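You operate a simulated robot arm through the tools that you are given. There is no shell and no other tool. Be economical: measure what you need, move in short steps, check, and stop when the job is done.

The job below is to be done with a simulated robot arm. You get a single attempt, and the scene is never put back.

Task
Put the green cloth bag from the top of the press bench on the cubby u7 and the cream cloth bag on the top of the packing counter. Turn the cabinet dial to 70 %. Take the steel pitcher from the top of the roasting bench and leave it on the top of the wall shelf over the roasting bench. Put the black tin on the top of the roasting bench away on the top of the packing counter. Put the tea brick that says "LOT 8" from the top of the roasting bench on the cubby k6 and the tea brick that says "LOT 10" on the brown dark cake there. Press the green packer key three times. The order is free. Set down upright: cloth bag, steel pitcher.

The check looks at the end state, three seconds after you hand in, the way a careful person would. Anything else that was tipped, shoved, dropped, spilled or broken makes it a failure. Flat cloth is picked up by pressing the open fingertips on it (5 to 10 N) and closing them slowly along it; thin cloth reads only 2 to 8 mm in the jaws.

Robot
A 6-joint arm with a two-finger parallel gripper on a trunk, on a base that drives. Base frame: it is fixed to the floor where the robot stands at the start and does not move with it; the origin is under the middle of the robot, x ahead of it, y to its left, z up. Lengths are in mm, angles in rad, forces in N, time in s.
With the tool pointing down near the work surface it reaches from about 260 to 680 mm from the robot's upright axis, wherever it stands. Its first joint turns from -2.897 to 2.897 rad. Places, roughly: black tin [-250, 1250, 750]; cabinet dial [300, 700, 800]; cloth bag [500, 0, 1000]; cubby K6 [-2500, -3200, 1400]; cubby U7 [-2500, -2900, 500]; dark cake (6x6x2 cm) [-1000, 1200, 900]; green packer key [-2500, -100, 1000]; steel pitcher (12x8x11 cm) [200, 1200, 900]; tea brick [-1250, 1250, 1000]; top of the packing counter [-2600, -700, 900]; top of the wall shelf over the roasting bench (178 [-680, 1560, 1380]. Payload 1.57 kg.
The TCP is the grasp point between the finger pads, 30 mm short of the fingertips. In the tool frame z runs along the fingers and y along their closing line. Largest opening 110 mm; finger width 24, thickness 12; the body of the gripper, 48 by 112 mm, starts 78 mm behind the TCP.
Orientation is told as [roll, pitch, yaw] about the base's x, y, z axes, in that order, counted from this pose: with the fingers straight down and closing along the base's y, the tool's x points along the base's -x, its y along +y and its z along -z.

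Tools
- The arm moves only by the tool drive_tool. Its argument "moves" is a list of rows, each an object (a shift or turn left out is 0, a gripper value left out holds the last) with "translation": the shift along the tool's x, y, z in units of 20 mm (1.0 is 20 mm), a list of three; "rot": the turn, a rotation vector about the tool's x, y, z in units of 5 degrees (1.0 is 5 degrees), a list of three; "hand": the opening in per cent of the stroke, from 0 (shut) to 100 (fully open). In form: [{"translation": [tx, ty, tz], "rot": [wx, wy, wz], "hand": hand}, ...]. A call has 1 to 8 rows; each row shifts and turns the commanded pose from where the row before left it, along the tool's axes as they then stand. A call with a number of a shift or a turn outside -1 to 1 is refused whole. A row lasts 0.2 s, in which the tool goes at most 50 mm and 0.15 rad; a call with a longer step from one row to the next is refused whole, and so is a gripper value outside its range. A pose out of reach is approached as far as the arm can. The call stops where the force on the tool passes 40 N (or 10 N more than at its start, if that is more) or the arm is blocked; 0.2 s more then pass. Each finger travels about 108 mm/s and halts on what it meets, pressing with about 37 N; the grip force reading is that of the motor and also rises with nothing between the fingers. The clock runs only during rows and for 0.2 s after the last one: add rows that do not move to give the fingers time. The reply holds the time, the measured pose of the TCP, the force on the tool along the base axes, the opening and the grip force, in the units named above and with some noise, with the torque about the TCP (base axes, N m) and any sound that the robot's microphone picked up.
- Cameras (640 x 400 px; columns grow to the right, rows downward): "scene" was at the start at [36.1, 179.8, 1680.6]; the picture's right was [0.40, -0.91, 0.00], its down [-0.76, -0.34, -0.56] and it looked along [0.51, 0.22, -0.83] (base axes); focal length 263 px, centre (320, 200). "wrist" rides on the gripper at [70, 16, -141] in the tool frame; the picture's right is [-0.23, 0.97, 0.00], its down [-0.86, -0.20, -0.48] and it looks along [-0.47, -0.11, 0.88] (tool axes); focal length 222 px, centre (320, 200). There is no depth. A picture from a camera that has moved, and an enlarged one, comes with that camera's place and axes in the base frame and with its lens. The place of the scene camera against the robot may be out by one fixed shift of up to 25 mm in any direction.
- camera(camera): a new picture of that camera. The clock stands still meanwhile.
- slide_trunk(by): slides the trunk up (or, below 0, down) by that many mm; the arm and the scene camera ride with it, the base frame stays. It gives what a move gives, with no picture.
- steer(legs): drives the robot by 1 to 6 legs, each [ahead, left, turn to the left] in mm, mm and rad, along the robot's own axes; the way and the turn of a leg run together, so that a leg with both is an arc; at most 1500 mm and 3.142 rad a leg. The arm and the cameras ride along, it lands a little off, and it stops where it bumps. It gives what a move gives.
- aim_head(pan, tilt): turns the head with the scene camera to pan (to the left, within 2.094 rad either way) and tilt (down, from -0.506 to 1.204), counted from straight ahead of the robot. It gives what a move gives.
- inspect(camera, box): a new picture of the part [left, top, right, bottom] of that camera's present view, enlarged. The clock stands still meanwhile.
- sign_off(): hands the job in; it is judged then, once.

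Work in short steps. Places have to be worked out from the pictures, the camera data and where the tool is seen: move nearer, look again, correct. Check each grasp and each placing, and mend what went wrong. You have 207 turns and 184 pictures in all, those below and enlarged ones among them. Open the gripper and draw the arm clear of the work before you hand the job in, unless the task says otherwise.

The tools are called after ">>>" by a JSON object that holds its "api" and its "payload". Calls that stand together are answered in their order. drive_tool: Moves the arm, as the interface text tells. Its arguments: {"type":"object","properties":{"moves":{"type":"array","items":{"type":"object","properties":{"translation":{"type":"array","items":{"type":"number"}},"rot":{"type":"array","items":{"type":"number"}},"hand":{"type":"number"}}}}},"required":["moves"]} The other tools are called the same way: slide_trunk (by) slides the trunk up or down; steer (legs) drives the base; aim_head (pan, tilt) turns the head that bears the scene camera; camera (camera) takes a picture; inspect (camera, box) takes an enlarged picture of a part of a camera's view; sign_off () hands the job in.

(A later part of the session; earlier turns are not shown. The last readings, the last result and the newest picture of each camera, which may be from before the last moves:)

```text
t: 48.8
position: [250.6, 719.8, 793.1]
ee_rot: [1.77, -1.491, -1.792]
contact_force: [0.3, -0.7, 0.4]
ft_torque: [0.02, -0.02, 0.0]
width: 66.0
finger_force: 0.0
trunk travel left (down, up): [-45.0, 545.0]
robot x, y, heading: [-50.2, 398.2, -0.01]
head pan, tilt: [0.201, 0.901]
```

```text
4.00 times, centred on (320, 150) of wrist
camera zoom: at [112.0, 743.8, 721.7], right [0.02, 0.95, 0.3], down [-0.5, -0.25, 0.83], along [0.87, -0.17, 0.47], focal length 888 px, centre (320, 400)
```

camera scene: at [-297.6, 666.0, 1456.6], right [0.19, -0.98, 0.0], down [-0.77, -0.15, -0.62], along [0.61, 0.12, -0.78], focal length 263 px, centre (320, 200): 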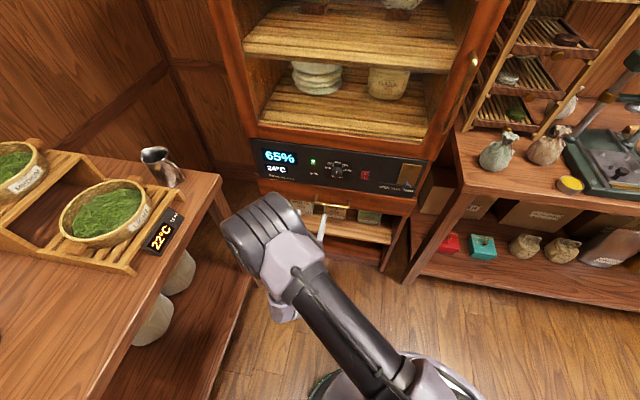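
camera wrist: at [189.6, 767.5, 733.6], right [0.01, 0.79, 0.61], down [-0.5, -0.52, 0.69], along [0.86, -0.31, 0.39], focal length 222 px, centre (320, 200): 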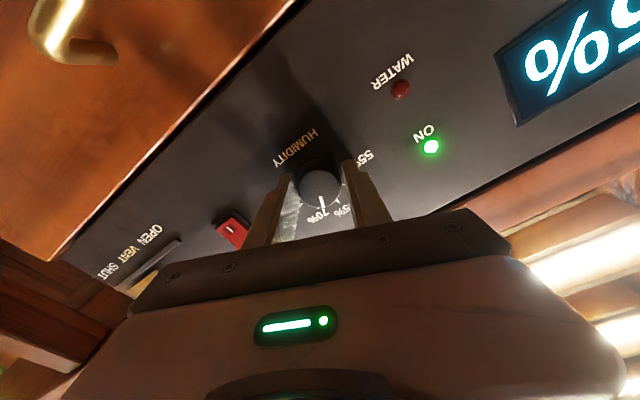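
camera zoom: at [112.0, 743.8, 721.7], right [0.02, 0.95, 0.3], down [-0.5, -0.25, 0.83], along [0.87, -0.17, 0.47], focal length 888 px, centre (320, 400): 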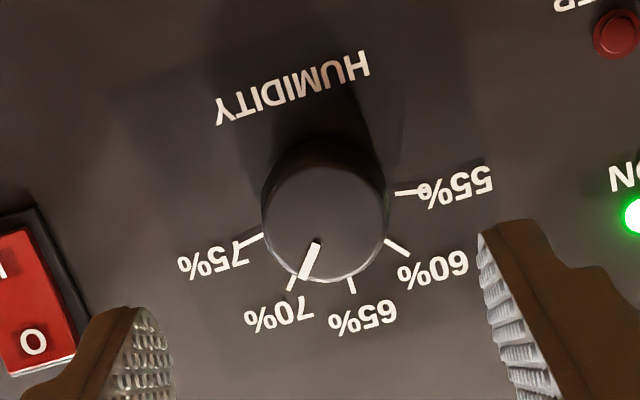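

Dial done. I back away from the cabinet, raise the trunk, turn to face the roasting bench and view it.

>>> {"api": "steer", "payload": {"legs": [[-350, 0, 0]]}}

>>> {"api": "slide_trunk", "payload": {"by": 330}}

>>> {"api": "steer", "payload": {"legs": [[0, 0, 1.571], [300, -150, 0]]}}

>>> {"api": "aim_head", "payload": {"pan": -0.4, "tilt": 0.75}}

>>> {"api": "camera", "payload": {"camera": "scene"}}

>>> {"api": "aim_head", "payload": {"pan": 0.5, "tilt": 0.75}}

>>> {"api": "camera", "payload": {"camera": "scene"}}

```text
t: 51.1
position: [-99.7, 722.7, 793.4]
ee_rot: [1.768, -1.492, -1.792]
contact_force: [0.3, -0.3, -0.3]
ft_torque: [0.01, 0.04, -0.01]
width: 66.0
finger_force: 0.1
trunk travel left (down, up): [-45.0, 545.0]
robot x, y, heading: [-400.2, 400.3, -0.01]
head pan, tilt: [0.201, 0.901]
```

```text
t: 54.3
position: [-97.1, 722.6, 1122.8]
ee_rot: [1.77, -1.489, -1.792]
contact_force: [-0.1, -0.6, 0.2]
ft_torque: [-0.02, 0.0, 0.0]
width: 66.2
finger_force: 0.0
trunk travel left (down, up): [-375.0, 215.0]
robot x, y, heading: [-400.5, 401.4, -0.012]
head pan, tilt: [0.201, 0.901]
```

```text
t: 60.3
position: [-568.8, 1001.7, 1123.6]
ee_rot: [1.763, -1.489, -0.217]
contact_force: [-0.3, -0.5, -0.7]
ft_torque: [-0.02, 0.03, 0.03]
width: 66.1
finger_force: 0.0
trunk travel left (down, up): [-375.0, 215.0]
robot x, y, heading: [-250.2, 698.2, 1.56]
head pan, tilt: [0.201, 0.901]
```

```text
t: 61.3
position: [-571.0, 1001.1, 1123.8]
ee_rot: [1.77, -1.489, -0.223]
contact_force: [-0.5, -0.5, -0.4]
ft_torque: [-0.04, 0.0, -0.01]
width: 66.1
finger_force: 0.1
trunk travel left (down, up): [-375.0, 215.0]
robot x, y, heading: [-247.1, 700.8, 1.559]
head pan, tilt: [-0.4, 0.75]
```

```text
146 pictures are left
camera scene: at [-363.5, 766.6, 1798.5], right [0.92, -0.4, 0.0], down [-0.27, -0.63, -0.73], along [0.29, 0.67, -0.68], focal length 263 px, centre (320, 200)
```

scene: 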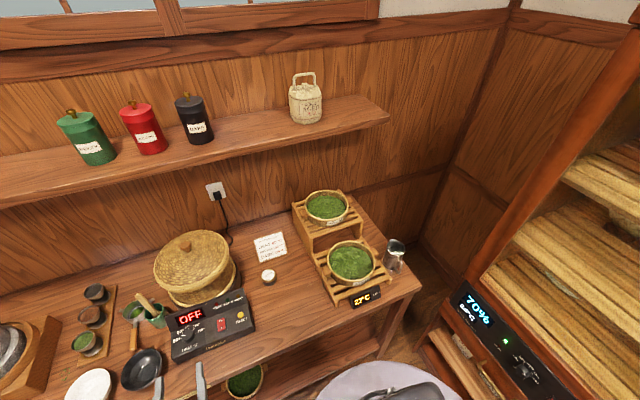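

```text
t: 62.5
position: [-570.2, 1001.0, 1123.6]
ee_rot: [1.771, -1.491, -0.223]
contact_force: [-1.0, 0.7, -0.1]
ft_torque: [0.01, -0.01, 0.03]
width: 65.8
finger_force: 0.1
trunk travel left (down, up): [-375.0, 215.0]
robot x, y, heading: [-245.3, 697.5, 1.562]
head pan, tilt: [0.499, 0.75]
```

```text
145 pictures are left
camera scene: at [-435.4, 763.8, 1798.5], right [0.88, 0.47, 0.0], down [0.32, -0.6, -0.73], along [-0.34, 0.65, -0.68], focal length 263 px, centre (320, 200)
```

scene: 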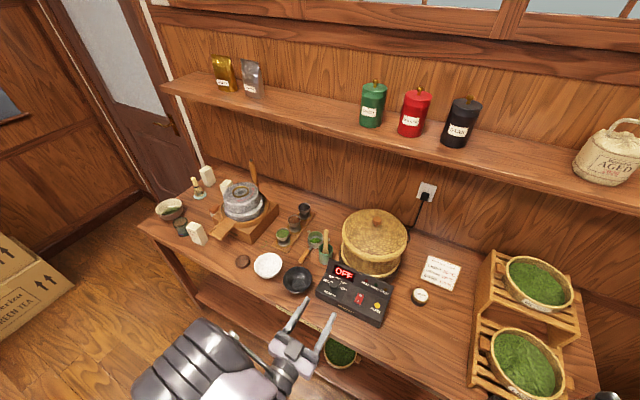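

I look straight down by the base to see how close the robot can stand to the bench.

>>> {"api": "aim_head", "payload": {"pan": 0.0, "tilt": 1.2}}

>>> {"api": "camera", "payload": {"camera": "scene"}}

>>> {"api": "camera", "payload": {"camera": "wrist"}}

```text
t: 63.5
position: [-570.2, 1002.1, 1123.4]
ee_rot: [1.769, -1.493, -0.222]
contact_force: [0.0, -0.6, 0.0]
ft_torque: [0.01, -0.01, -0.02]
width: 65.9
finger_force: 0.0
trunk travel left (down, up): [-375.0, 215.0]
robot x, y, heading: [-249.7, 696.0, 1.563]
head pan, tilt: [0.0, 1.201]
```

```text
144 pictures are left
camera scene: at [-396.0, 746.5, 1766.8], right [1.0, -0.01, 0.0], down [-0.01, -0.93, -0.36], along [0.0, 0.36, -0.93], focal length 263 px, centre (320, 200)
```

scene: 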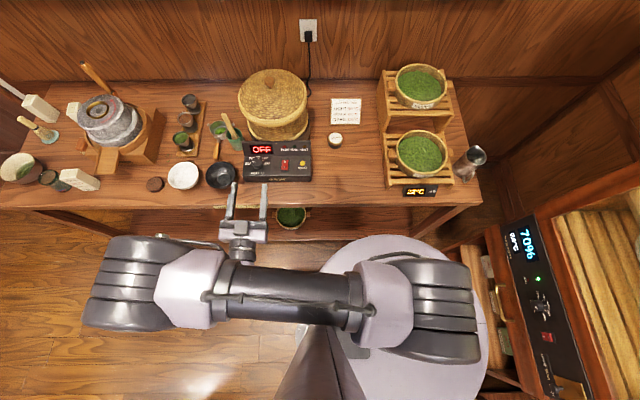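

```text
143 pictures are left
camera wrist: at [-594.9, 861.0, 1051.7], right [-0.95, 0.02, 0.3], down [0.25, -0.5, 0.83], along [0.17, 0.87, 0.47], focal length 222 px, centre (320, 200)
```

wrist: 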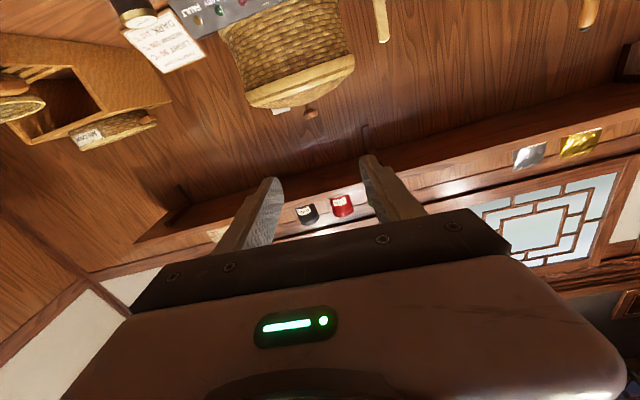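

The view is excellent. I enlarge the pitcher, tin, and brick areas.

>>> {"api": "inspect", "payload": {"camera": "scene", "box": [384, 120, 512, 200]}}

>>> {"api": "inspect", "payload": {"camera": "scene", "box": [0, 80, 256, 240]}}

>>> {"api": "inspect", "payload": {"camera": "scene", "box": [290, 90, 386, 150]}}

```text
5.00 times, centred on (448, 160) of scene
camera zoom: at [-396.0, 746.5, 1766.8], right [1.0, -0.01, 0.0], down [-0.01, -0.93, -0.36], along [0.0, 0.36, -0.93], focal length 1316 px, centre (-320, 400)
```

zoom: 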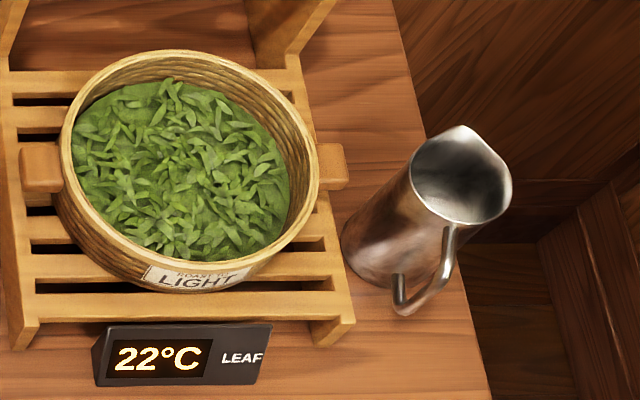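

```text
2.50 times, centred on (128, 160) of scene
camera zoom: at [-396.0, 746.5, 1766.8], right [1.0, -0.01, 0.0], down [-0.01, -0.93, -0.36], along [0.0, 0.36, -0.93], focal length 658 px, centre (800, 300)
```

zoom: 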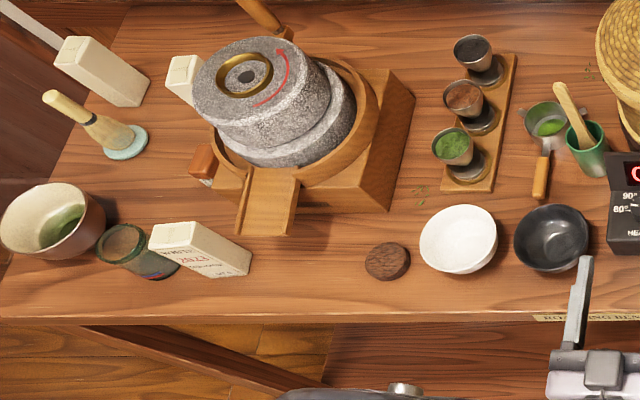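

```text
6.67 times, centred on (338, 120) of scene
camera zoom: at [-396.0, 746.5, 1766.8], right [1.0, -0.01, 0.0], down [-0.01, -0.93, -0.36], along [0.0, 0.36, -0.93], focal length 1754 px, centre (200, 733)
```

zoom: 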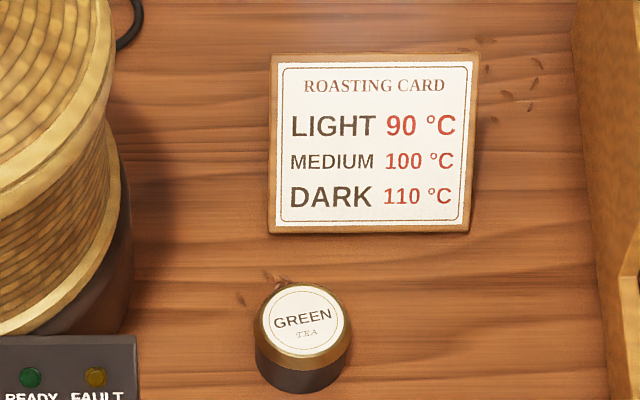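

I pick out the pitcher at about (151, 1215), handle toward the front; the tin at about (−332, 1343). I bring the tool back to pointing down.

>>> {"api": "drive_tool", "payload": {"moves": [{"rot": [0, 1, 0]}, {"rot": [0, 1, 0]}, {"rot": [0, 1, 0]}, {"rot": [0, 1, 0]}, {"rot": [0, 1, 0]}, {"rot": [0, 1, 0]}, {"rot": [0, 1, 0]}, {"rot": [0, 1, 0]}]}}

>>> {"api": "drive_tool", "payload": {"moves": [{"rot": [0, 1, 0]}, {"rot": [0, 1, 0]}, {"rot": [0, 1, 0]}, {"rot": [0, 1, 0]}, {"rot": [0, 1, 0]}, {"rot": [0, 1, 0]}, {"rot": [0, 1, 0]}, {"rot": [0, 1, 0]}]}}

```text
t: 65.3
position: [-569.4, 1001.2, 1122.0]
ee_rot: [0.124, -0.883, 1.449]
contact_force: [-0.7, 0.6, 0.2]
ft_torque: [0.01, 0.02, -0.01]
width: 66.0
finger_force: 0.0
trunk travel left (down, up): [-375.0, 215.0]
robot x, y, heading: [-246.0, 700.7, 1.561]
head pan, tilt: [0.0, 1.201]
```

```text
t: 67.1
position: [-569.4, 1002.1, 1122.1]
ee_rot: [0.083, -0.19, 1.531]
contact_force: [0.7, -0.4, 0.4]
ft_torque: [-0.02, -0.01, 0.0]
width: 65.8
finger_force: 0.3
trunk travel left (down, up): [-375.0, 215.0]
robot x, y, heading: [-247.2, 703.4, 1.56]
head pan, tilt: [0.0, 1.201]
```

I finish levelling the tool, then shift the base right and nearer the bench.

>>> {"api": "drive_tool", "payload": {"moves": [{"rot": [0.5, 1, 0], "hand": 100}, {"rot": [0.45, 1, 0]}, {"rot": [0, 0.2, 0.4]}, {}]}}

>>> {"api": "steer", "payload": {"legs": [[90, -190, 0.01]]}}

>>> {"api": "drive_tool", "payload": {"moves": [{"translation": [0, -1, 0]}, {"translation": [0, -1, 0]}, {"translation": [0, -1, 0]}, {"translation": [0, -1, 0]}, {"translation": [0, -1, 0]}, {"translation": [0, -1, 0]}, {"translation": [0, -1, 0]}, {"translation": [0, -1, 0]}]}}

```text
t: 68.1
position: [-569.9, 1000.2, 1124.0]
ee_rot: [-0.004, 0.001, 1.502]
contact_force: [-0.4, 0.3, 0.1]
ft_torque: [-0.03, -0.03, 0.0]
width: 110.0
finger_force: 0.1
trunk travel left (down, up): [-375.0, 215.0]
robot x, y, heading: [-248.2, 698.2, 1.563]
head pan, tilt: [0.0, 1.201]
```

```text
t: 69.7
position: [-381.2, 1086.0, 1124.3]
ee_rot: [0.001, 0.002, 1.509]
contact_force: [-0.4, -0.2, -0.1]
ft_torque: [-0.01, 0.02, 0.02]
width: 109.9
finger_force: 0.1
trunk travel left (down, up): [-375.0, 215.0]
robot x, y, heading: [-57.0, 784.6, 1.565]
head pan, tilt: [0.0, 1.201]
```

```text
t: 71.5
position: [-221.4, 1074.3, 1123.8]
ee_rot: [-0.004, 0.003, 1.512]
contact_force: [0.5, 0.2, -0.6]
ft_torque: [-0.03, 0.0, -0.03]
width: 109.8
finger_force: 0.0
trunk travel left (down, up): [-375.0, 215.0]
robot x, y, heading: [-60.5, 785.0, 1.566]
head pan, tilt: [0.0, 1.201]
```

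I continue the swing to the right toward the pitcher, fixing the yaw as well.

>>> {"api": "drive_tool", "payload": {"moves": [{"translation": [0, -1, 0], "rot": [0, 0, -0.7]}, {"translation": [0, -1, 0]}, {"translation": [0, -1, 0]}, {"translation": [-0.3, -1, 0]}, {"translation": [-0.3, -1, 0]}, {"translation": [-0.3, -1, 0]}, {"translation": [-0.4, -1, 0]}, {"translation": [-0.4, -1, 0]}]}}

>>> {"api": "drive_tool", "payload": {"moves": [{"translation": [-0.5, -1, 0]}, {"translation": [-0.5, -1, 0]}, {"translation": [-0.5, -1, 0]}, {"translation": [-0.5, -1, 0]}, {"translation": [-0.5, -1, 0]}, {"translation": [-0.5, -1, 0]}, {"translation": [-0.5, -1, 0]}, {"translation": [-0.5, -1, 0]}]}}

>>> {"api": "camera", "payload": {"camera": "wrist"}}

>>> {"api": "aim_head", "payload": {"pan": -0.6, "tilt": 1.0}}

>>> {"api": "camera", "payload": {"camera": "scene"}}

```text
t: 73.3
position: [-61.7, 1108.8, 1123.2]
ee_rot: [-0.003, 0.001, 1.572]
contact_force: [-0.9, -0.6, -0.1]
ft_torque: [-0.01, -0.01, 0.0]
width: 110.1
finger_force: 0.2
trunk travel left (down, up): [-375.0, 215.0]
robot x, y, heading: [-58.5, 785.5, 1.565]
head pan, tilt: [0.0, 1.201]
```

```text
t: 75.1
position: [99.4, 1189.7, 1122.9]
ee_rot: [-0.004, 0.001, 1.57]
contact_force: [0.1, 0.3, 0.7]
ft_torque: [-0.01, 0.03, 0.01]
width: 110.0
finger_force: 0.0
trunk travel left (down, up): [-375.0, 215.0]
robot x, y, heading: [-56.4, 782.6, 1.564]
head pan, tilt: [0.0, 1.201]
```

```text
139 pictures are left
camera wrist: at [82.6, 1119.3, 1264.3], right [-0.97, 0.23, 0.0], down [0.2, 0.86, 0.48], along [0.11, 0.46, -0.88], focal length 222 px, centre (320, 200)
```

wrist: 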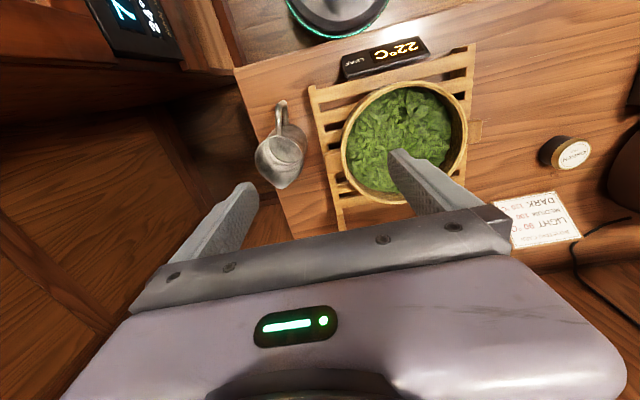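

```text
t: 76.1
position: [98.4, 1189.1, 1124.4]
ee_rot: [-0.003, 0.002, 1.572]
contact_force: [1.0, 0.0, 1.5]
ft_torque: [-0.01, -0.03, -0.02]
width: 110.0
finger_force: 0.0
trunk travel left (down, up): [-375.0, 215.0]
robot x, y, heading: [-61.4, 787.1, 1.567]
head pan, tilt: [-0.6, 1.0]
```

```text
138 pictures are left
camera scene: at [-166.8, 834.0, 1779.3], right [0.82, -0.57, 0.0], down [-0.48, -0.69, -0.54], along [0.31, 0.44, -0.84], focal length 263 px, centre (320, 200)
```

scene: 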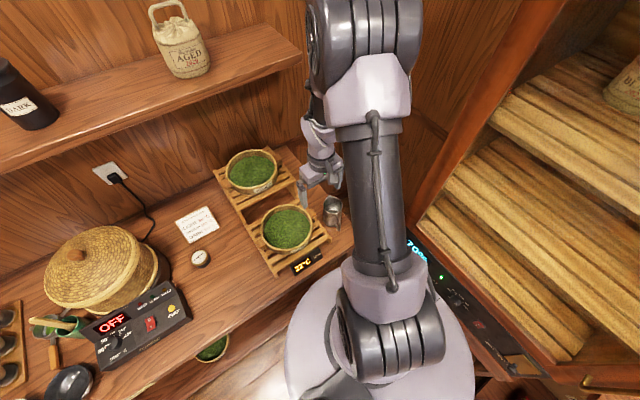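

Wrist view puts the rim near (153–159, 1190–1196). I move over it and down 60 mm, then look again.

>>> {"api": "drive_tool", "payload": {"moves": [{"translation": [-0.1, -0.9, 0]}, {"translation": [-0.1, -0.9, 0]}, {"translation": [0, -0.9, 1]}, {"translation": [0, 0, 1]}, {"translation": [0, 0, 1]}, {}]}}

>>> {"api": "camera", "payload": {"camera": "wrist"}}

>>> {"api": "inspect", "payload": {"camera": "scene", "box": [256, 150, 384, 230]}}

```text
t: 77.5
position: [150.8, 1193.5, 1063.7]
ee_rot: [-0.003, 0.003, 1.572]
contact_force: [0.0, 0.3, 0.4]
ft_torque: [-0.02, 0.01, 0.03]
width: 109.8
finger_force: 0.0
trunk travel left (down, up): [-375.0, 215.0]
robot x, y, heading: [-57.0, 787.8, 1.57]
head pan, tilt: [-0.6, 1.0]
```

```text
137 pictures are left
camera wrist: at [135.3, 1122.9, 1204.6], right [-0.97, 0.23, 0.0], down [0.2, 0.86, 0.48], along [0.11, 0.46, -0.88], focal length 222 px, centre (320, 200)
```

wrist: 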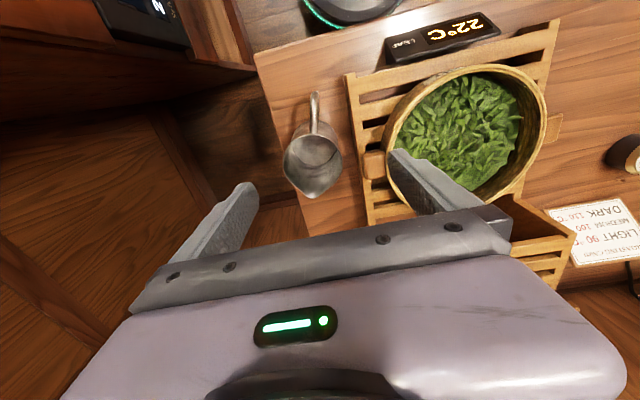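

```text
5.00 times, centred on (320, 190) of scene
camera zoom: at [-167.1, 833.6, 1779.4], right [0.82, -0.57, 0.0], down [-0.48, -0.69, -0.54], along [0.31, 0.44, -0.84], focal length 1316 px, centre (320, 250)
```

zoom: 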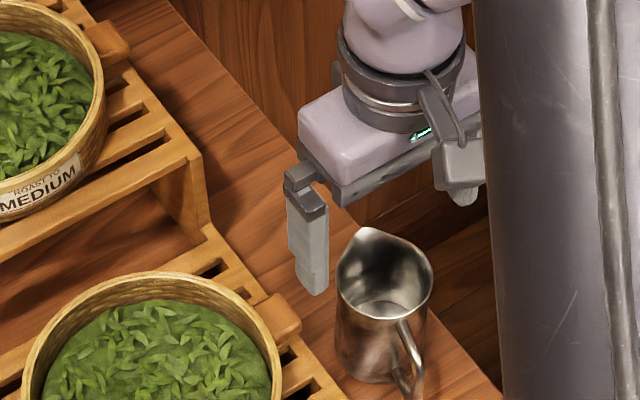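

Two rays give the rim centre around (161, 1198). I shift 10 mm in x, 5 mm in y, lower another 45 mm and check.

>>> {"api": "drive_tool", "payload": {"moves": [{"translation": [-0.25, -0.5, 0.5]}, {"translation": [0, 0, 0.9]}, {"translation": [0, 0, 0.9]}, {}]}}

>>> {"api": "camera", "payload": {"camera": "wrist"}}

>>> {"api": "inspect", "payload": {"camera": "scene", "box": [256, 150, 384, 230]}}

```text
t: 78.5
position: [161.7, 1198.0, 1017.9]
ee_rot: [-0.004, 0.001, 1.572]
contact_force: [0.1, 0.4, 0.1]
ft_torque: [-0.01, 0.02, 0.0]
width: 110.0
finger_force: 0.0
trunk travel left (down, up): [-375.0, 215.0]
robot x, y, heading: [-58.2, 785.6, 1.564]
head pan, tilt: [-0.6, 1.0]
```

```text
135 pictures are left
camera wrist: at [145.4, 1127.9, 1159.2], right [-0.97, 0.23, 0.0], down [0.2, 0.86, 0.48], along [0.11, 0.46, -0.88], focal length 222 px, centre (320, 200)
```

wrist: 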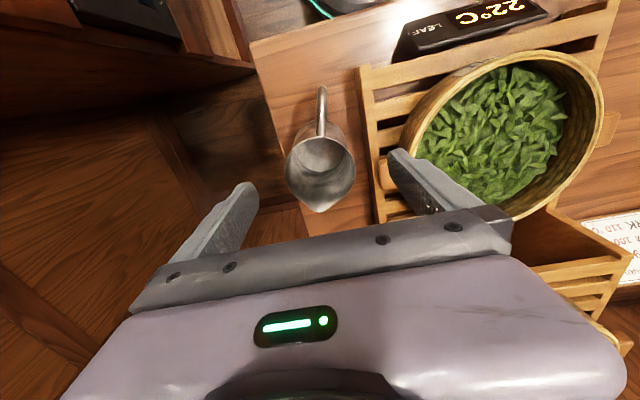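

```text
5.00 times, centred on (320, 190) of scene
camera zoom: at [-167.0, 833.7, 1779.4], right [0.82, -0.57, 0.0], down [-0.48, -0.69, -0.54], along [0.31, 0.44, -0.84], focal length 1316 px, centre (320, 250)
```

zoom: 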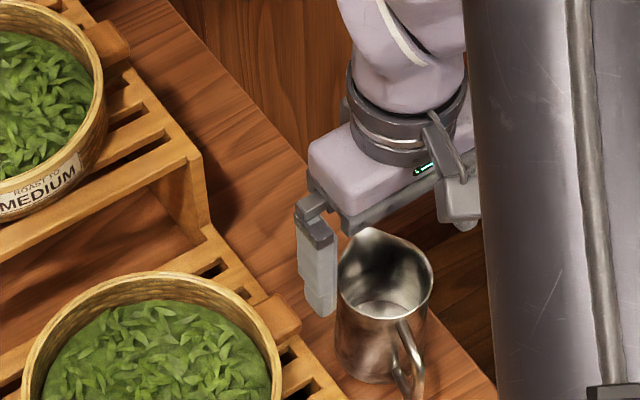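

The rim is at about (165, 1205, 925), so the bench top is near z 815. I narrow the jaws to ~95 mm to clear the basket handle and go down in stages.

>>> {"api": "drive_tool", "payload": {"moves": [{"translation": [-0.35, -0.15, 0], "hand": 86}, {"translation": [0, 0, 0.8]}, {"translation": [0, 0, 0.8]}, {"translation": [0, 0, 0.8]}, {}]}}

>>> {"api": "camera", "payload": {"camera": "wrist"}}

>>> {"api": "inspect", "payload": {"camera": "scene", "box": [256, 150, 384, 230]}}

```text
t: 79.7
position: [164.7, 1204.5, 970.7]
ee_rot: [-0.004, 0.002, 1.572]
contact_force: [-0.1, 0.1, 0.6]
ft_torque: [0.01, 0.02, 0.0]
width: 94.4
finger_force: 0.0
trunk travel left (down, up): [-375.0, 215.0]
robot x, y, heading: [-56.6, 783.8, 1.57]
head pan, tilt: [-0.6, 1.0]
```

```text
133 pictures are left
camera wrist: at [148.6, 1134.4, 1111.0], right [-0.97, 0.23, 0.0], down [0.2, 0.86, 0.48], along [0.11, 0.46, -0.88], focal length 222 px, centre (320, 200)
```

wrist: 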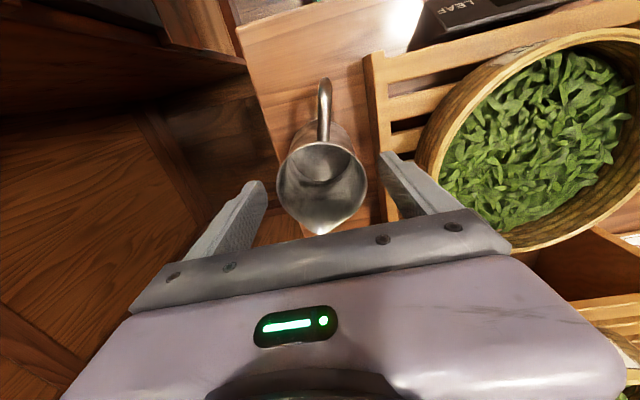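

```text
5.00 times, centred on (320, 190) of scene
camera zoom: at [-166.8, 833.8, 1779.4], right [0.82, -0.57, 0.0], down [-0.48, -0.69, -0.54], along [0.31, 0.44, -0.84], focal length 1316 px, centre (320, 250)
```

zoom: 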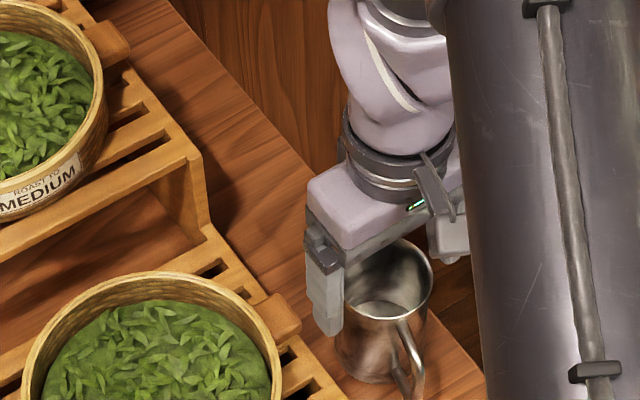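

Rescaling by apparent size shows the rim at z≈965, centre about (161, 1194) – so the bench is ≈857. I correct and lower 28 mm, then close gently.

>>> {"api": "drive_tool", "payload": {"moves": [{"translation": [0.5, 0.15, 0]}, {"translation": [0, 0, 0.7]}, {"translation": [0, 0, 0.7]}, {}]}}

>>> {"api": "camera", "payload": {"camera": "wrist"}}

>>> {"api": "inspect", "payload": {"camera": "scene", "box": [256, 150, 384, 230]}}

```text
t: 80.7
position: [161.0, 1193.6, 942.7]
ee_rot: [-0.004, 0.002, 1.571]
contact_force: [-0.5, -0.4, -0.1]
ft_torque: [0.01, 0.01, 0.01]
width: 94.6
finger_force: 0.1
trunk travel left (down, up): [-375.0, 215.0]
robot x, y, heading: [-54.0, 785.6, 1.566]
head pan, tilt: [-0.6, 1.0]
```

```text
131 pictures are left
camera wrist: at [145.7, 1124.2, 1083.2], right [-0.97, 0.23, 0.0], down [0.2, 0.86, 0.48], along [0.11, 0.46, -0.88], focal length 222 px, centre (320, 200)
```

wrist: 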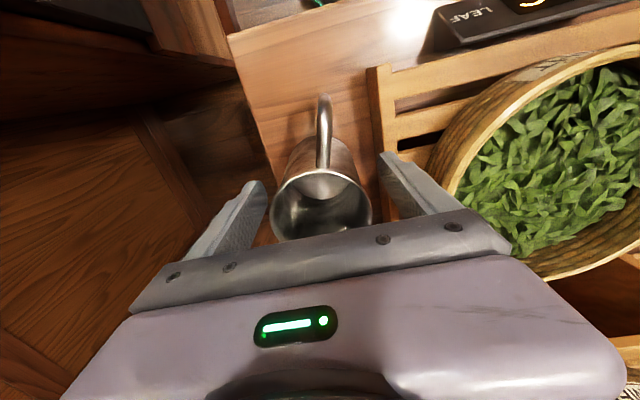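

```text
5.00 times, centred on (320, 190) of scene
camera zoom: at [-166.7, 834.0, 1779.4], right [0.82, -0.57, 0.0], down [-0.48, -0.69, -0.54], along [0.31, 0.44, -0.84], focal length 1316 px, centre (320, 250)
```

zoom: 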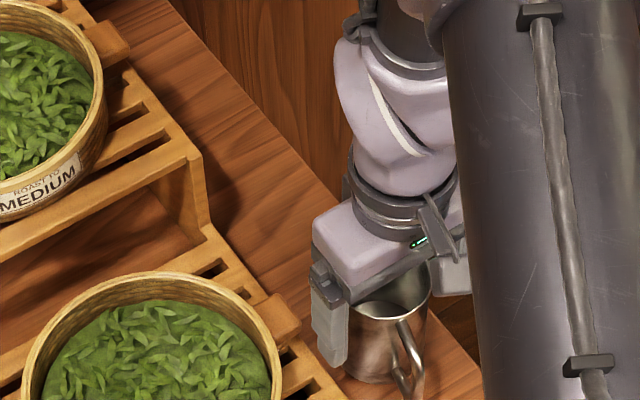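

Rim centred between the jaws. I close on it.

>>> {"api": "drive_tool", "payload": {"moves": [{"translation": [0.1, 0, 0.3], "hand": 75}, {"hand": 65}, {"hand": 58}, {"hand": 50}, {"hand": 45}, {}, {}]}}

>>> {"api": "inspect", "payload": {"camera": "scene", "box": [256, 150, 384, 230]}}

```text
t: 82.3
position: [162.9, 1192.6, 937.3]
ee_rot: [-0.003, 0.001, 1.571]
contact_force: [2.4, -0.2, 3.3]
ft_torque: [0.08, -0.01, -0.06]
width: 67.3
finger_force: 36.6
trunk travel left (down, up): [-375.0, 215.0]
robot x, y, heading: [-60.6, 785.9, 1.564]
head pan, tilt: [-0.6, 1.0]
```

```text
5.00 times, centred on (320, 190) of scene
camera zoom: at [-166.5, 833.8, 1779.4], right [0.82, -0.57, 0.0], down [-0.48, -0.69, -0.54], along [0.31, 0.44, -0.84], focal length 1316 px, centre (320, 250)
```

zoom: 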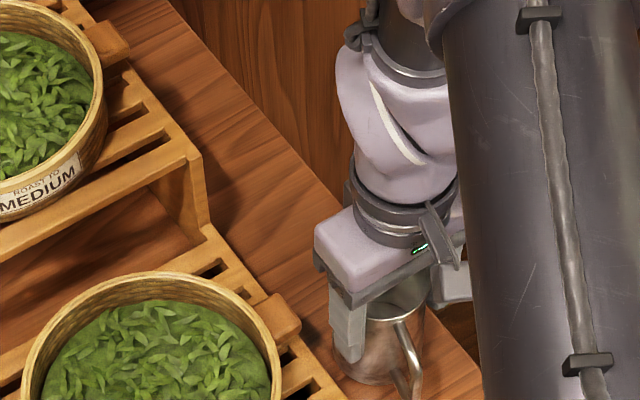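

Firm grip (67 mm). I lift 60 mm, check, then raise the trunk.

>>> {"api": "drive_tool", "payload": {"moves": [{"translation": [0, 0, -0.5]}, {"translation": [0, 0, -0.8]}, {"translation": [0, 0, -0.9]}, {"translation": [0, 0, -0.9]}, {}]}}

>>> {"api": "slide_trunk", "payload": {"by": 214}}

>>> {"api": "camera", "payload": {"camera": "wrist"}}

>>> {"api": "aim_head", "payload": {"pan": -0.2, "tilt": 0.7}}

>>> {"api": "camera", "payload": {"camera": "scene"}}

```text
t: 83.5
position: [162.2, 1193.8, 996.9]
ee_rot: [-0.005, 0.001, 1.572]
contact_force: [-0.1, 0.0, -2.8]
ft_torque: [-0.06, 0.0, -0.02]
width: 67.1
finger_force: 36.9
trunk travel left (down, up): [-375.0, 215.0]
robot x, y, heading: [-55.5, 786.1, 1.565]
head pan, tilt: [-0.6, 1.0]
```

```text
t: 85.8
position: [162.5, 1192.5, 1212.0]
ee_rot: [-0.002, 0.001, 1.57]
contact_force: [-0.5, -0.1, -2.5]
ft_torque: [-0.01, 0.0, -0.04]
width: 66.8
finger_force: 36.7
trunk travel left (down, up): [-589.0, 1.0]
robot x, y, heading: [-58.7, 784.4, 1.569]
head pan, tilt: [-0.6, 1.0]
```

```text
128 pictures are left
camera wrist: at [145.8, 1123.1, 1352.8], right [-0.97, 0.23, 0.0], down [0.2, 0.86, 0.48], along [0.11, 0.46, -0.88], focal length 222 px, centre (320, 200)
```

wrist: 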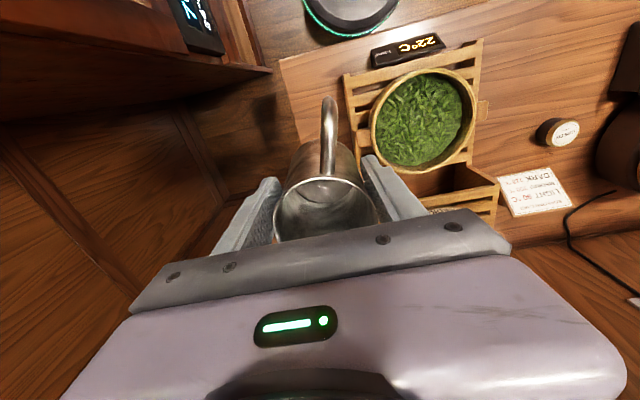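

```text
t: 86.7
position: [161.2, 1193.3, 1211.6]
ee_rot: [-0.003, 0.001, 1.569]
contact_force: [-0.1, 0.0, -2.2]
ft_torque: [-0.03, -0.01, 0.0]
width: 66.8
finger_force: 36.9
trunk travel left (down, up): [-589.0, 1.0]
robot x, y, heading: [-58.5, 785.5, 1.571]
head pan, tilt: [-0.201, 0.7]
```

```text
127 pictures are left
camera scene: at [-188.8, 860.1, 2016.7], right [0.98, -0.2, 0.0], down [-0.13, -0.63, -0.76], along [0.16, 0.75, -0.64], focal length 263 px, centre (320, 200)
```

scene: 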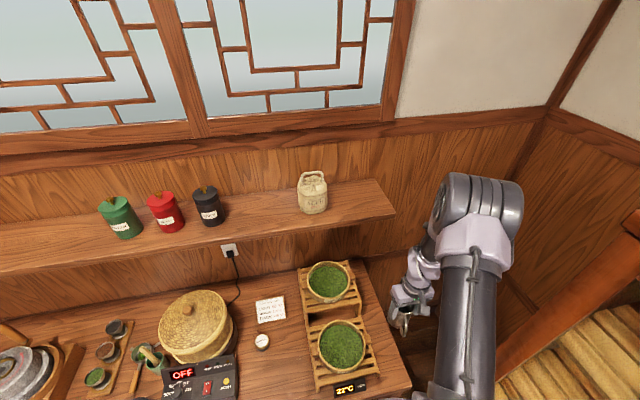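

Pitcher held. I raise the arm ~290 mm while swinging it to straight ahead.

>>> {"api": "drive_tool", "payload": {"moves": [{"translation": [0, 0.5, -1]}, {"translation": [0, 0.5, -1]}, {"translation": [0, 0.6, -1]}, {"translation": [0, 0.7, -1]}, {"translation": [0, 0.8, -1]}, {"translation": [0, 0.8, -1]}, {"translation": [0, 0.8, -1]}, {"translation": [0, 0.8, -1]}]}}

>>> {"api": "drive_tool", "payload": {"moves": [{"translation": [0, 0.8, -1]}, {"translation": [0, 0.8, -1]}, {"translation": [0, 0.8, -1]}, {"translation": [0, 0.8, -1]}, {"translation": [0, 0.8, -1]}, {"translation": [0, 0.8, -0.7]}, {"translation": [0, 0.7, 0]}, {}]}}

>>> {"api": "aim_head", "payload": {"pan": 0, "tilt": 0.7}}

>>> {"api": "camera", "payload": {"camera": "scene"}}

```text
t: 88.5
position: [48.9, 1192.8, 1372.3]
ee_rot: [-0.004, 0.001, 1.573]
contact_force: [0.0, 0.0, -2.9]
ft_torque: [0.0, -0.03, -0.04]
width: 66.6
finger_force: 37.0
trunk travel left (down, up): [-589.0, 1.0]
robot x, y, heading: [-56.0, 786.3, 1.564]
head pan, tilt: [-0.201, 0.7]
```

```text
t: 90.3
position: [-58.9, 1193.6, 1485.4]
ee_rot: [-0.004, 0.002, 1.569]
contact_force: [-0.4, -0.5, -2.3]
ft_torque: [-0.02, 0.0, 0.0]
width: 66.2
finger_force: 37.0
trunk travel left (down, up): [-589.0, 1.0]
robot x, y, heading: [-58.7, 783.0, 1.566]
head pan, tilt: [-0.201, 0.7]
```

```text
t: 91.0
position: [-59.4, 1193.1, 1484.6]
ee_rot: [-0.004, 0.003, 1.571]
contact_force: [0.4, 0.4, -2.3]
ft_torque: [-0.01, 0.02, 0.02]
width: 66.4
finger_force: 37.3
trunk travel left (down, up): [-589.0, 1.0]
robot x, y, heading: [-58.6, 788.2, 1.568]
head pan, tilt: [0.0, 0.7]
```

```text
126 pictures are left
camera scene: at [-206.0, 861.8, 2016.7], right [1.0, 0.0, 0.0], down [0.0, -0.64, -0.76], along [0.0, 0.76, -0.64], focal length 263 px, centre (320, 200)
```

scene: 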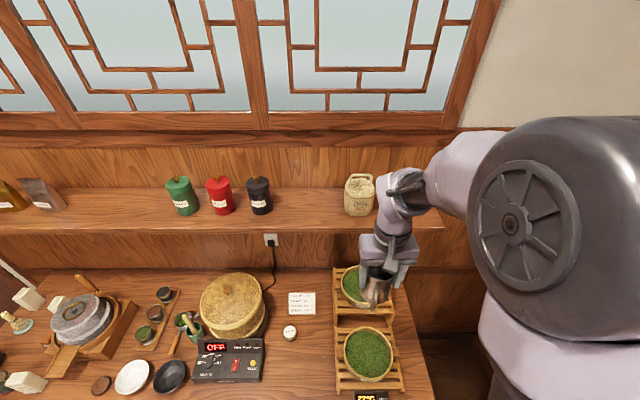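

The free gap on the shelf is between the black canister (x≈−400) and the bag (x≈−70). I shift the base left 190 mm and ahead 70 mm.

>>> {"api": "steer", "payload": {"legs": [[70, 190, 0]]}}

>>> {"api": "drive_tool", "payload": {"moves": [{"translation": [-1, 0, -0.4]}, {"translation": [-1, 0, -0.4]}, {"translation": [-1, 0, 0]}, {"translation": [-1, 0, 0]}, {"translation": [-1, 0, 0]}, {"translation": [-1, 0, 0]}, {"translation": [-1, 0, 0]}, {}]}}

>>> {"api": "camera", "payload": {"camera": "scene"}}

>>> {"api": "camera", "payload": {"camera": "wrist"}}

```text
t: 92.6
position: [-247.4, 1264.8, 1485.1]
ee_rot: [-0.003, 0.003, 1.571]
contact_force: [-0.5, 0.2, -2.4]
ft_torque: [-0.01, 0.01, 0.02]
width: 66.1
finger_force: 37.4
trunk travel left (down, up): [-589.0, 1.0]
robot x, y, heading: [-247.0, 854.3, 1.561]
head pan, tilt: [0.0, 0.7]
```

```text
t: 94.4
position: [-248.7, 1404.3, 1502.1]
ee_rot: [-0.004, 0.001, 1.571]
contact_force: [-0.6, -0.5, -2.8]
ft_torque: [-0.05, -0.02, -0.02]
width: 66.1
finger_force: 37.0
trunk travel left (down, up): [-589.0, 1.0]
robot x, y, heading: [-244.0, 852.5, 1.565]
head pan, tilt: [0.0, 0.7]
```

```text
125 pictures are left
camera scene: at [-395.4, 931.6, 2016.8], right [1.0, 0.0, 0.0], down [0.0, -0.64, -0.77], along [0.0, 0.77, -0.64], focal length 263 px, centre (320, 200)
```

scene: 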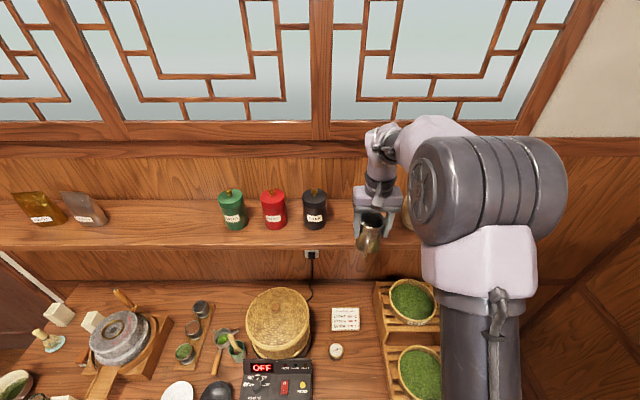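

```text
124 pictures are left
camera wrist: at [-264.6, 1334.5, 1642.1], right [-0.97, 0.23, 0.0], down [0.2, 0.86, 0.48], along [0.11, 0.46, -0.88], focal length 222 px, centre (320, 200)
```

wrist: 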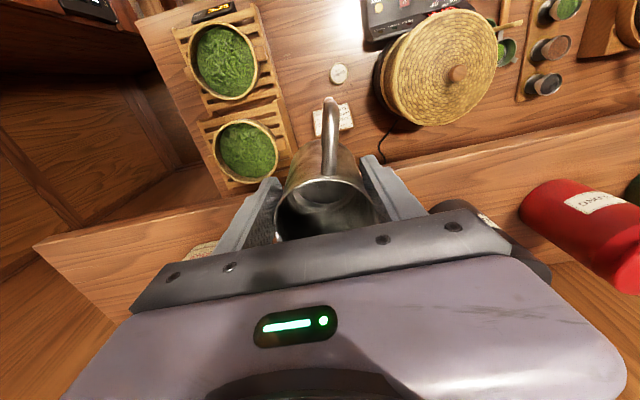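

Clear on both sides. I advance another 140 mm to bring the pitcher over the shelf.

>>> {"api": "drive_tool", "payload": {"moves": [{"translation": [-1, 0, 0]}, {"translation": [-1, 0, 0]}, {"translation": [-1, 0, 0]}, {"translation": [-1, 0, 0]}, {"translation": [-1, 0, 0]}, {"translation": [-1, 0, 0]}, {"translation": [-1, 0, 0]}, {}]}}

>>> {"api": "camera", "payload": {"camera": "scene"}}

>>> {"api": "camera", "payload": {"camera": "wrist"}}

```text
t: 96.2
position: [-248.2, 1531.6, 1499.7]
ee_rot: [-0.001, -0.002, 1.569]
contact_force: [-0.4, -0.6, -2.5]
ft_torque: [-0.02, 0.01, -0.01]
width: 65.3
finger_force: 37.0
out of reach, approached as far as the arm can: row 7
trunk travel left (down, up): [-589.0, 1.0]
robot x, y, heading: [-247.2, 854.9, 1.566]
head pan, tilt: [0.0, 0.7]
```

```text
123 pictures are left
camera scene: at [-395.3, 931.0, 2016.8], right [1.0, 0.0, 0.0], down [0.0, -0.64, -0.77], along [0.0, 0.77, -0.64], focal length 263 px, centre (320, 200)
```

scene: 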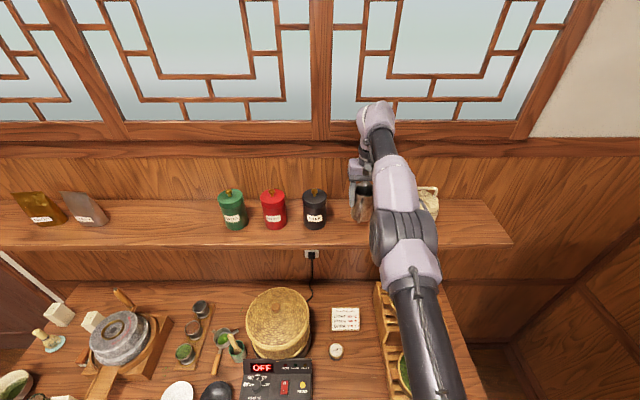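

```text
122 pictures are left
camera wrist: at [-264.6, 1461.7, 1641.1], right [-0.97, 0.23, 0.0], down [0.2, 0.85, 0.48], along [0.11, 0.47, -0.88], focal length 222 px, centre (320, 200)
```

wrist: 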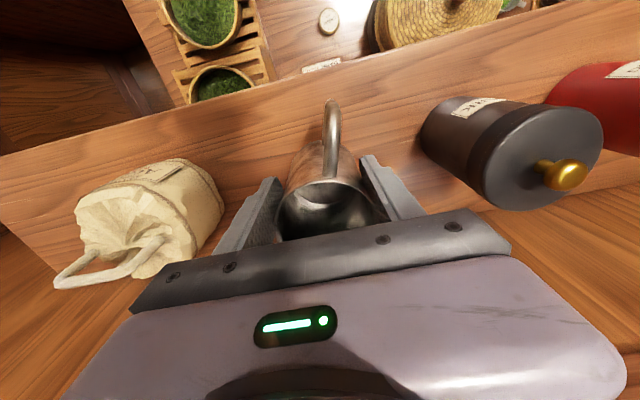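

The body stands well over the shelf (front edge ≈1456). I lower in small steps and watch the force.

>>> {"api": "drive_tool", "payload": {"moves": [{"translation": [0, 0, 0.5]}, {"translation": [0, 0, 0.5]}, {"translation": [0, 0, 0.25]}, {"translation": [0, 0, 0.25]}, {}]}}

>>> {"api": "inspect", "payload": {"camera": "scene", "box": [320, 150, 416, 210]}}

```text
t: 97.4
position: [-248.5, 1535.0, 1470.2]
ee_rot: [-0.003, 0.005, 1.572]
contact_force: [-1.0, -0.1, -2.3]
ft_torque: [-0.05, -0.05, -0.03]
width: 65.5
finger_force: 37.4
trunk travel left (down, up): [-589.0, 1.0]
robot x, y, heading: [-248.1, 857.1, 1.564]
head pan, tilt: [0.0, 0.7]
```

```text
6.67 times, centred on (368, 180) of scene
camera zoom: at [-395.3, 932.7, 2016.7], right [1.0, 0.0, 0.0], down [0.0, -0.64, -0.76], along [0.0, 0.76, -0.64], focal length 1754 px, centre (0, 333)
```

zoom: 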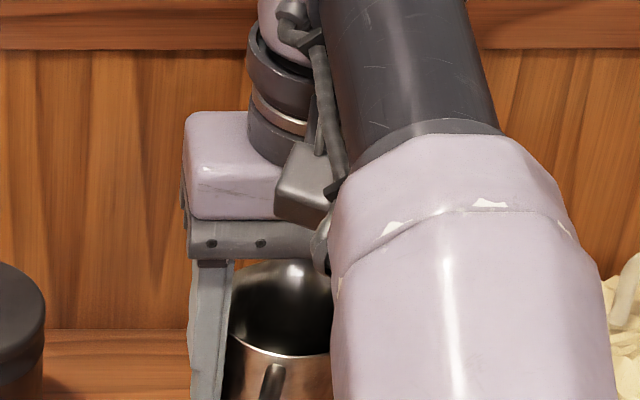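

I keep lowering in 4 mm steps until the load transfers.

>>> {"api": "drive_tool", "payload": {"moves": [{"translation": [0, 0, 0.2]}, {"translation": [0, 0, 0.2]}, {}]}}

>>> {"api": "drive_tool", "payload": {"moves": [{"translation": [0, 0, 0.15]}, {"translation": [0, 0, 0.15]}, {}]}}

```text
t: 98.2
position: [-248.2, 1534.7, 1467.0]
ee_rot: [-0.005, 0.0, 1.571]
contact_force: [0.5, -1.7, 17.4]
ft_torque: [0.28, 0.26, 0.04]
width: 64.8
finger_force: 36.9
out of reach, approached as far as the arm can: row 1
trunk travel left (down, up): [-589.0, 1.0]
robot x, y, heading: [-247.7, 857.4, 1.568]
head pan, tilt: [0.0, 0.7]
```

```text
t: 99.0
position: [-247.6, 1530.8, 1461.2]
ee_rot: [-0.004, 0.001, 1.572]
contact_force: [1.4, -12.2, 25.8]
ft_torque: [0.34, 0.23, 0.08]
width: 61.8
finger_force: 36.8
trunk travel left (down, up): [-589.0, 1.0]
robot x, y, heading: [-243.6, 855.9, 1.567]
head pan, tilt: [0.0, 0.7]
```

Contact made; now I open slowly and look.

>>> {"api": "drive_tool", "payload": {"moves": [{"translation": [0, 0, -0.1]}, {"hand": 62}, {"hand": 68}, {"hand": 75}, {"hand": 84}, {"hand": 90}, {}]}}

>>> {"api": "camera", "payload": {"camera": "wrist"}}

```text
t: 100.6
position: [-247.9, 1536.0, 1459.5]
ee_rot: [-0.003, 0.005, 1.57]
contact_force: [0.1, -0.3, -0.5]
ft_torque: [0.03, -0.02, 0.0]
width: 99.2
finger_force: 0.1
trunk travel left (down, up): [-589.0, 1.0]
robot x, y, heading: [-243.7, 856.9, 1.568]
head pan, tilt: [0.0, 0.7]
```

```text
120 pictures are left
camera wrist: at [-264.8, 1467.6, 1600.6], right [-0.97, 0.23, 0.0], down [0.2, 0.86, 0.47], along [0.11, 0.46, -0.88], focal length 222 px, centre (320, 200)
```

wrist: 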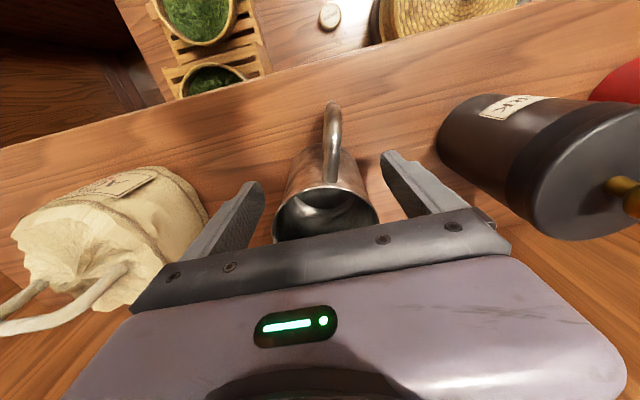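

The pitcher stands upright on the shelf. I lift straight up and back away.

>>> {"api": "drive_tool", "payload": {"moves": [{"translation": [0, 0, -0.5]}, {"translation": [0, 0, -0.8]}, {"translation": [0, 0, -0.9]}, {"translation": [0.3, 0, -1]}, {"translation": [1, 0, -1]}, {"translation": [1, 0, 0]}, {"translation": [1, 0, 0]}, {"translation": [1, 0, 0]}]}}

>>> {"api": "drive_tool", "payload": {"moves": [{"translation": [1, 0, 0]}, {"translation": [1, 0, 0]}, {"translation": [1, 0, 0.5]}, {"translation": [1, 0, 0.8]}, {"translation": [1, 0, 1]}, {"translation": [1, 0, 1]}, {"translation": [1, 0, 1]}, {"translation": [1, 0, 1]}]}}

>>> {"api": "camera", "payload": {"camera": "scene"}}

```text
t: 102.4
position: [-250.7, 1514.2, 1554.2]
ee_rot: [-0.005, 0.003, 1.57]
contact_force: [0.8, 0.0, 0.8]
ft_torque: [0.01, -0.01, 0.01]
width: 99.1
finger_force: 0.1
out of reach, approached as far as the arm can: row 3, 5, 6, 7, 8
trunk travel left (down, up): [-589.0, 1.0]
robot x, y, heading: [-246.4, 855.2, 1.566]
head pan, tilt: [0.0, 0.7]
```

```text
t: 104.2
position: [-250.2, 1520.2, 1536.0]
ee_rot: [-0.003, 0.004, 1.571]
contact_force: [0.4, -0.2, -0.2]
ft_torque: [-0.01, -0.03, -0.02]
width: 99.0
finger_force: 0.0
out of reach, approached as far as the arm can: row 1, 2, 3, 4, 5, 6, 7, 8
trunk travel left (down, up): [-589.0, 1.0]
robot x, y, heading: [-249.0, 853.9, 1.572]
head pan, tilt: [0.0, 0.7]
```

```text
119 pictures are left
camera scene: at [-395.3, 932.7, 2016.7], right [1.0, 0.0, 0.0], down [0.0, -0.64, -0.76], along [0.0, 0.76, -0.64], focal length 263 px, centre (320, 200)
```

scene: 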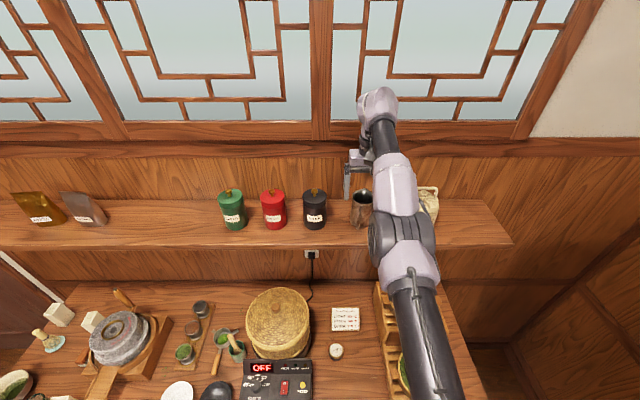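

The arm is stuck at its stretch limit but clear above the pitcher (tips at 1506). I drive the base back instead, then check the pitcher.

>>> {"api": "steer", "payload": {"legs": [[-250, 0, 0]]}}

>>> {"api": "drive_tool", "payload": {"moves": [{"translation": [1, 0, 0]}, {"translation": [1, 0, 0]}, {"translation": [1, 0, 0]}, {"translation": [1, 0, 0.8]}, {"translation": [1, 0, 0.8]}, {"translation": [1, 0, 0.8]}, {"translation": [1, 0, 0.8]}, {"translation": [0, 0, 0.8]}]}}

>>> {"api": "inspect", "payload": {"camera": "scene", "box": [200, 100, 520, 300]}}

```text
t: 106.0
position: [-251.3, 1272.1, 1535.1]
ee_rot: [-0.003, 0.002, 1.572]
contact_force: [1.0, -0.8, -0.1]
ft_torque: [0.04, 0.0, 0.03]
width: 99.2
finger_force: 0.1
trunk travel left (down, up): [-589.0, 1.0]
robot x, y, heading: [-244.2, 608.1, 1.56]
head pan, tilt: [0.0, 0.7]
```

```text
t: 107.8
position: [-253.4, 1278.2, 1506.7]
ee_rot: [-0.004, 0.007, 1.57]
contact_force: [0.8, -0.2, -0.2]
ft_torque: [-0.03, 0.01, -0.02]
width: 99.2
finger_force: 0.1
out of reach, approached as far as the arm can: row 1, 2, 3, 4, 5, 6, 7, 8
trunk travel left (down, up): [-589.0, 1.0]
robot x, y, heading: [-246.7, 606.3, 1.564]
head pan, tilt: [0.0, 0.7]
```

```text
2.00 times, centred on (360, 200) of scene
camera zoom: at [-396.4, 683.3, 2016.7], right [1.0, 0.0, 0.0], down [0.0, -0.64, -0.76], along [0.0, 0.76, -0.64], focal length 526 px, centre (240, 200)
```

zoom: 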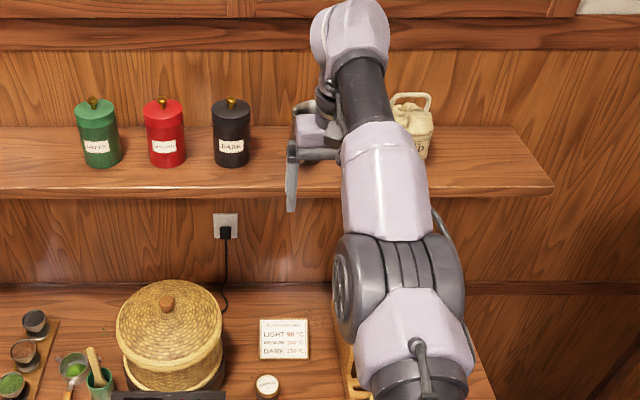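

The solver stays stuck at the stretched pose. I try smaller steps straight down with a slight pull in.

>>> {"api": "drive_tool", "payload": {"moves": [{"translation": [0.2, 0, 0.5]}, {"translation": [0.2, 0, 0.5]}, {"translation": [0.3, 0, 0.5]}, {"translation": [0.3, 0, 0.5]}]}}

>>> {"api": "drive_tool", "payload": {"moves": [{"translation": [0.4, 0.5, 0]}, {"translation": [0.4, 0.5, 0]}, {"translation": [0.4, 0.5, 0]}, {"translation": [0.4, 0.5, 0]}]}}

```text
t: 108.8
position: [-252.2, 1285.6, 1473.9]
ee_rot: [-0.006, 0.005, 1.569]
contact_force: [0.7, -0.2, 1.0]
ft_torque: [0.01, -0.02, -0.01]
width: 99.0
finger_force: 0.1
out of reach, approached as far as the arm can: row 1, 2, 3, 4
trunk travel left (down, up): [-589.0, 1.0]
robot x, y, heading: [-245.5, 605.2, 1.563]
head pan, tilt: [0.0, 0.7]
```

```text
t: 109.8
position: [-292.5, 1281.1, 1479.5]
ee_rot: [-0.004, 0.006, 1.57]
contact_force: [-0.2, -0.1, 0.4]
ft_torque: [0.0, -0.03, 0.0]
width: 99.1
finger_force: 0.0
out of reach, approached as far as the arm can: row 1, 2, 3, 4
trunk travel left (down, up): [-589.0, 1.0]
robot x, y, heading: [-249.7, 603.3, 1.568]
head pan, tilt: [0.0, 0.7]
```

Stretched singularity. I try a longer purely downward run, which should bend the elbow; the space below is free.

>>> {"api": "drive_tool", "payload": {"moves": [{"translation": [0, 0, 1]}, {"translation": [0, 0, 1]}, {"translation": [0, 0, 1]}, {"translation": [0, 0, 1]}, {"translation": [0, 0, 1]}, {"translation": [0, 0, 1]}, {"translation": [0, 0, 1]}, {"translation": [0, 0, 1]}]}}

>>> {"api": "drive_tool", "payload": {"moves": [{"translation": [0.5, 0, 1]}, {"translation": [0.5, 0, 1]}, {"translation": [0.5, 0, 1]}, {"translation": [0.5, 0, 1]}, {"translation": [0.5, 0, 1]}, {"translation": [0.5, 0, 0]}, {"translation": [1, 0, 0]}, {"translation": [1, 0, 0]}]}}

```text
t: 111.6
position: [-293.3, 1294.1, 1319.0]
ee_rot: [-0.004, 0.002, 1.57]
contact_force: [0.2, 0.1, 1.3]
ft_torque: [-0.02, -0.03, 0.02]
width: 98.8
finger_force: 0.0
out of reach, approached as far as the arm can: row 1, 3, 5
trunk travel left (down, up): [-589.0, 1.0]
robot x, y, heading: [-247.3, 608.0, 1.561]
head pan, tilt: [0.0, 0.7]
```

```text
t: 113.4
position: [-295.8, 1280.0, 1214.5]
ee_rot: [-0.003, 0.005, 1.569]
contact_force: [0.2, -0.1, -0.4]
ft_torque: [0.0, 0.04, -0.01]
width: 98.8
finger_force: 0.1
out of reach, approached as far as the arm can: row 1, 2, 3, 4, 5, 6, 7, 8
trunk travel left (down, up): [-589.0, 1.0]
robot x, y, heading: [-248.1, 609.3, 1.568]
head pan, tilt: [0.0, 0.7]
```

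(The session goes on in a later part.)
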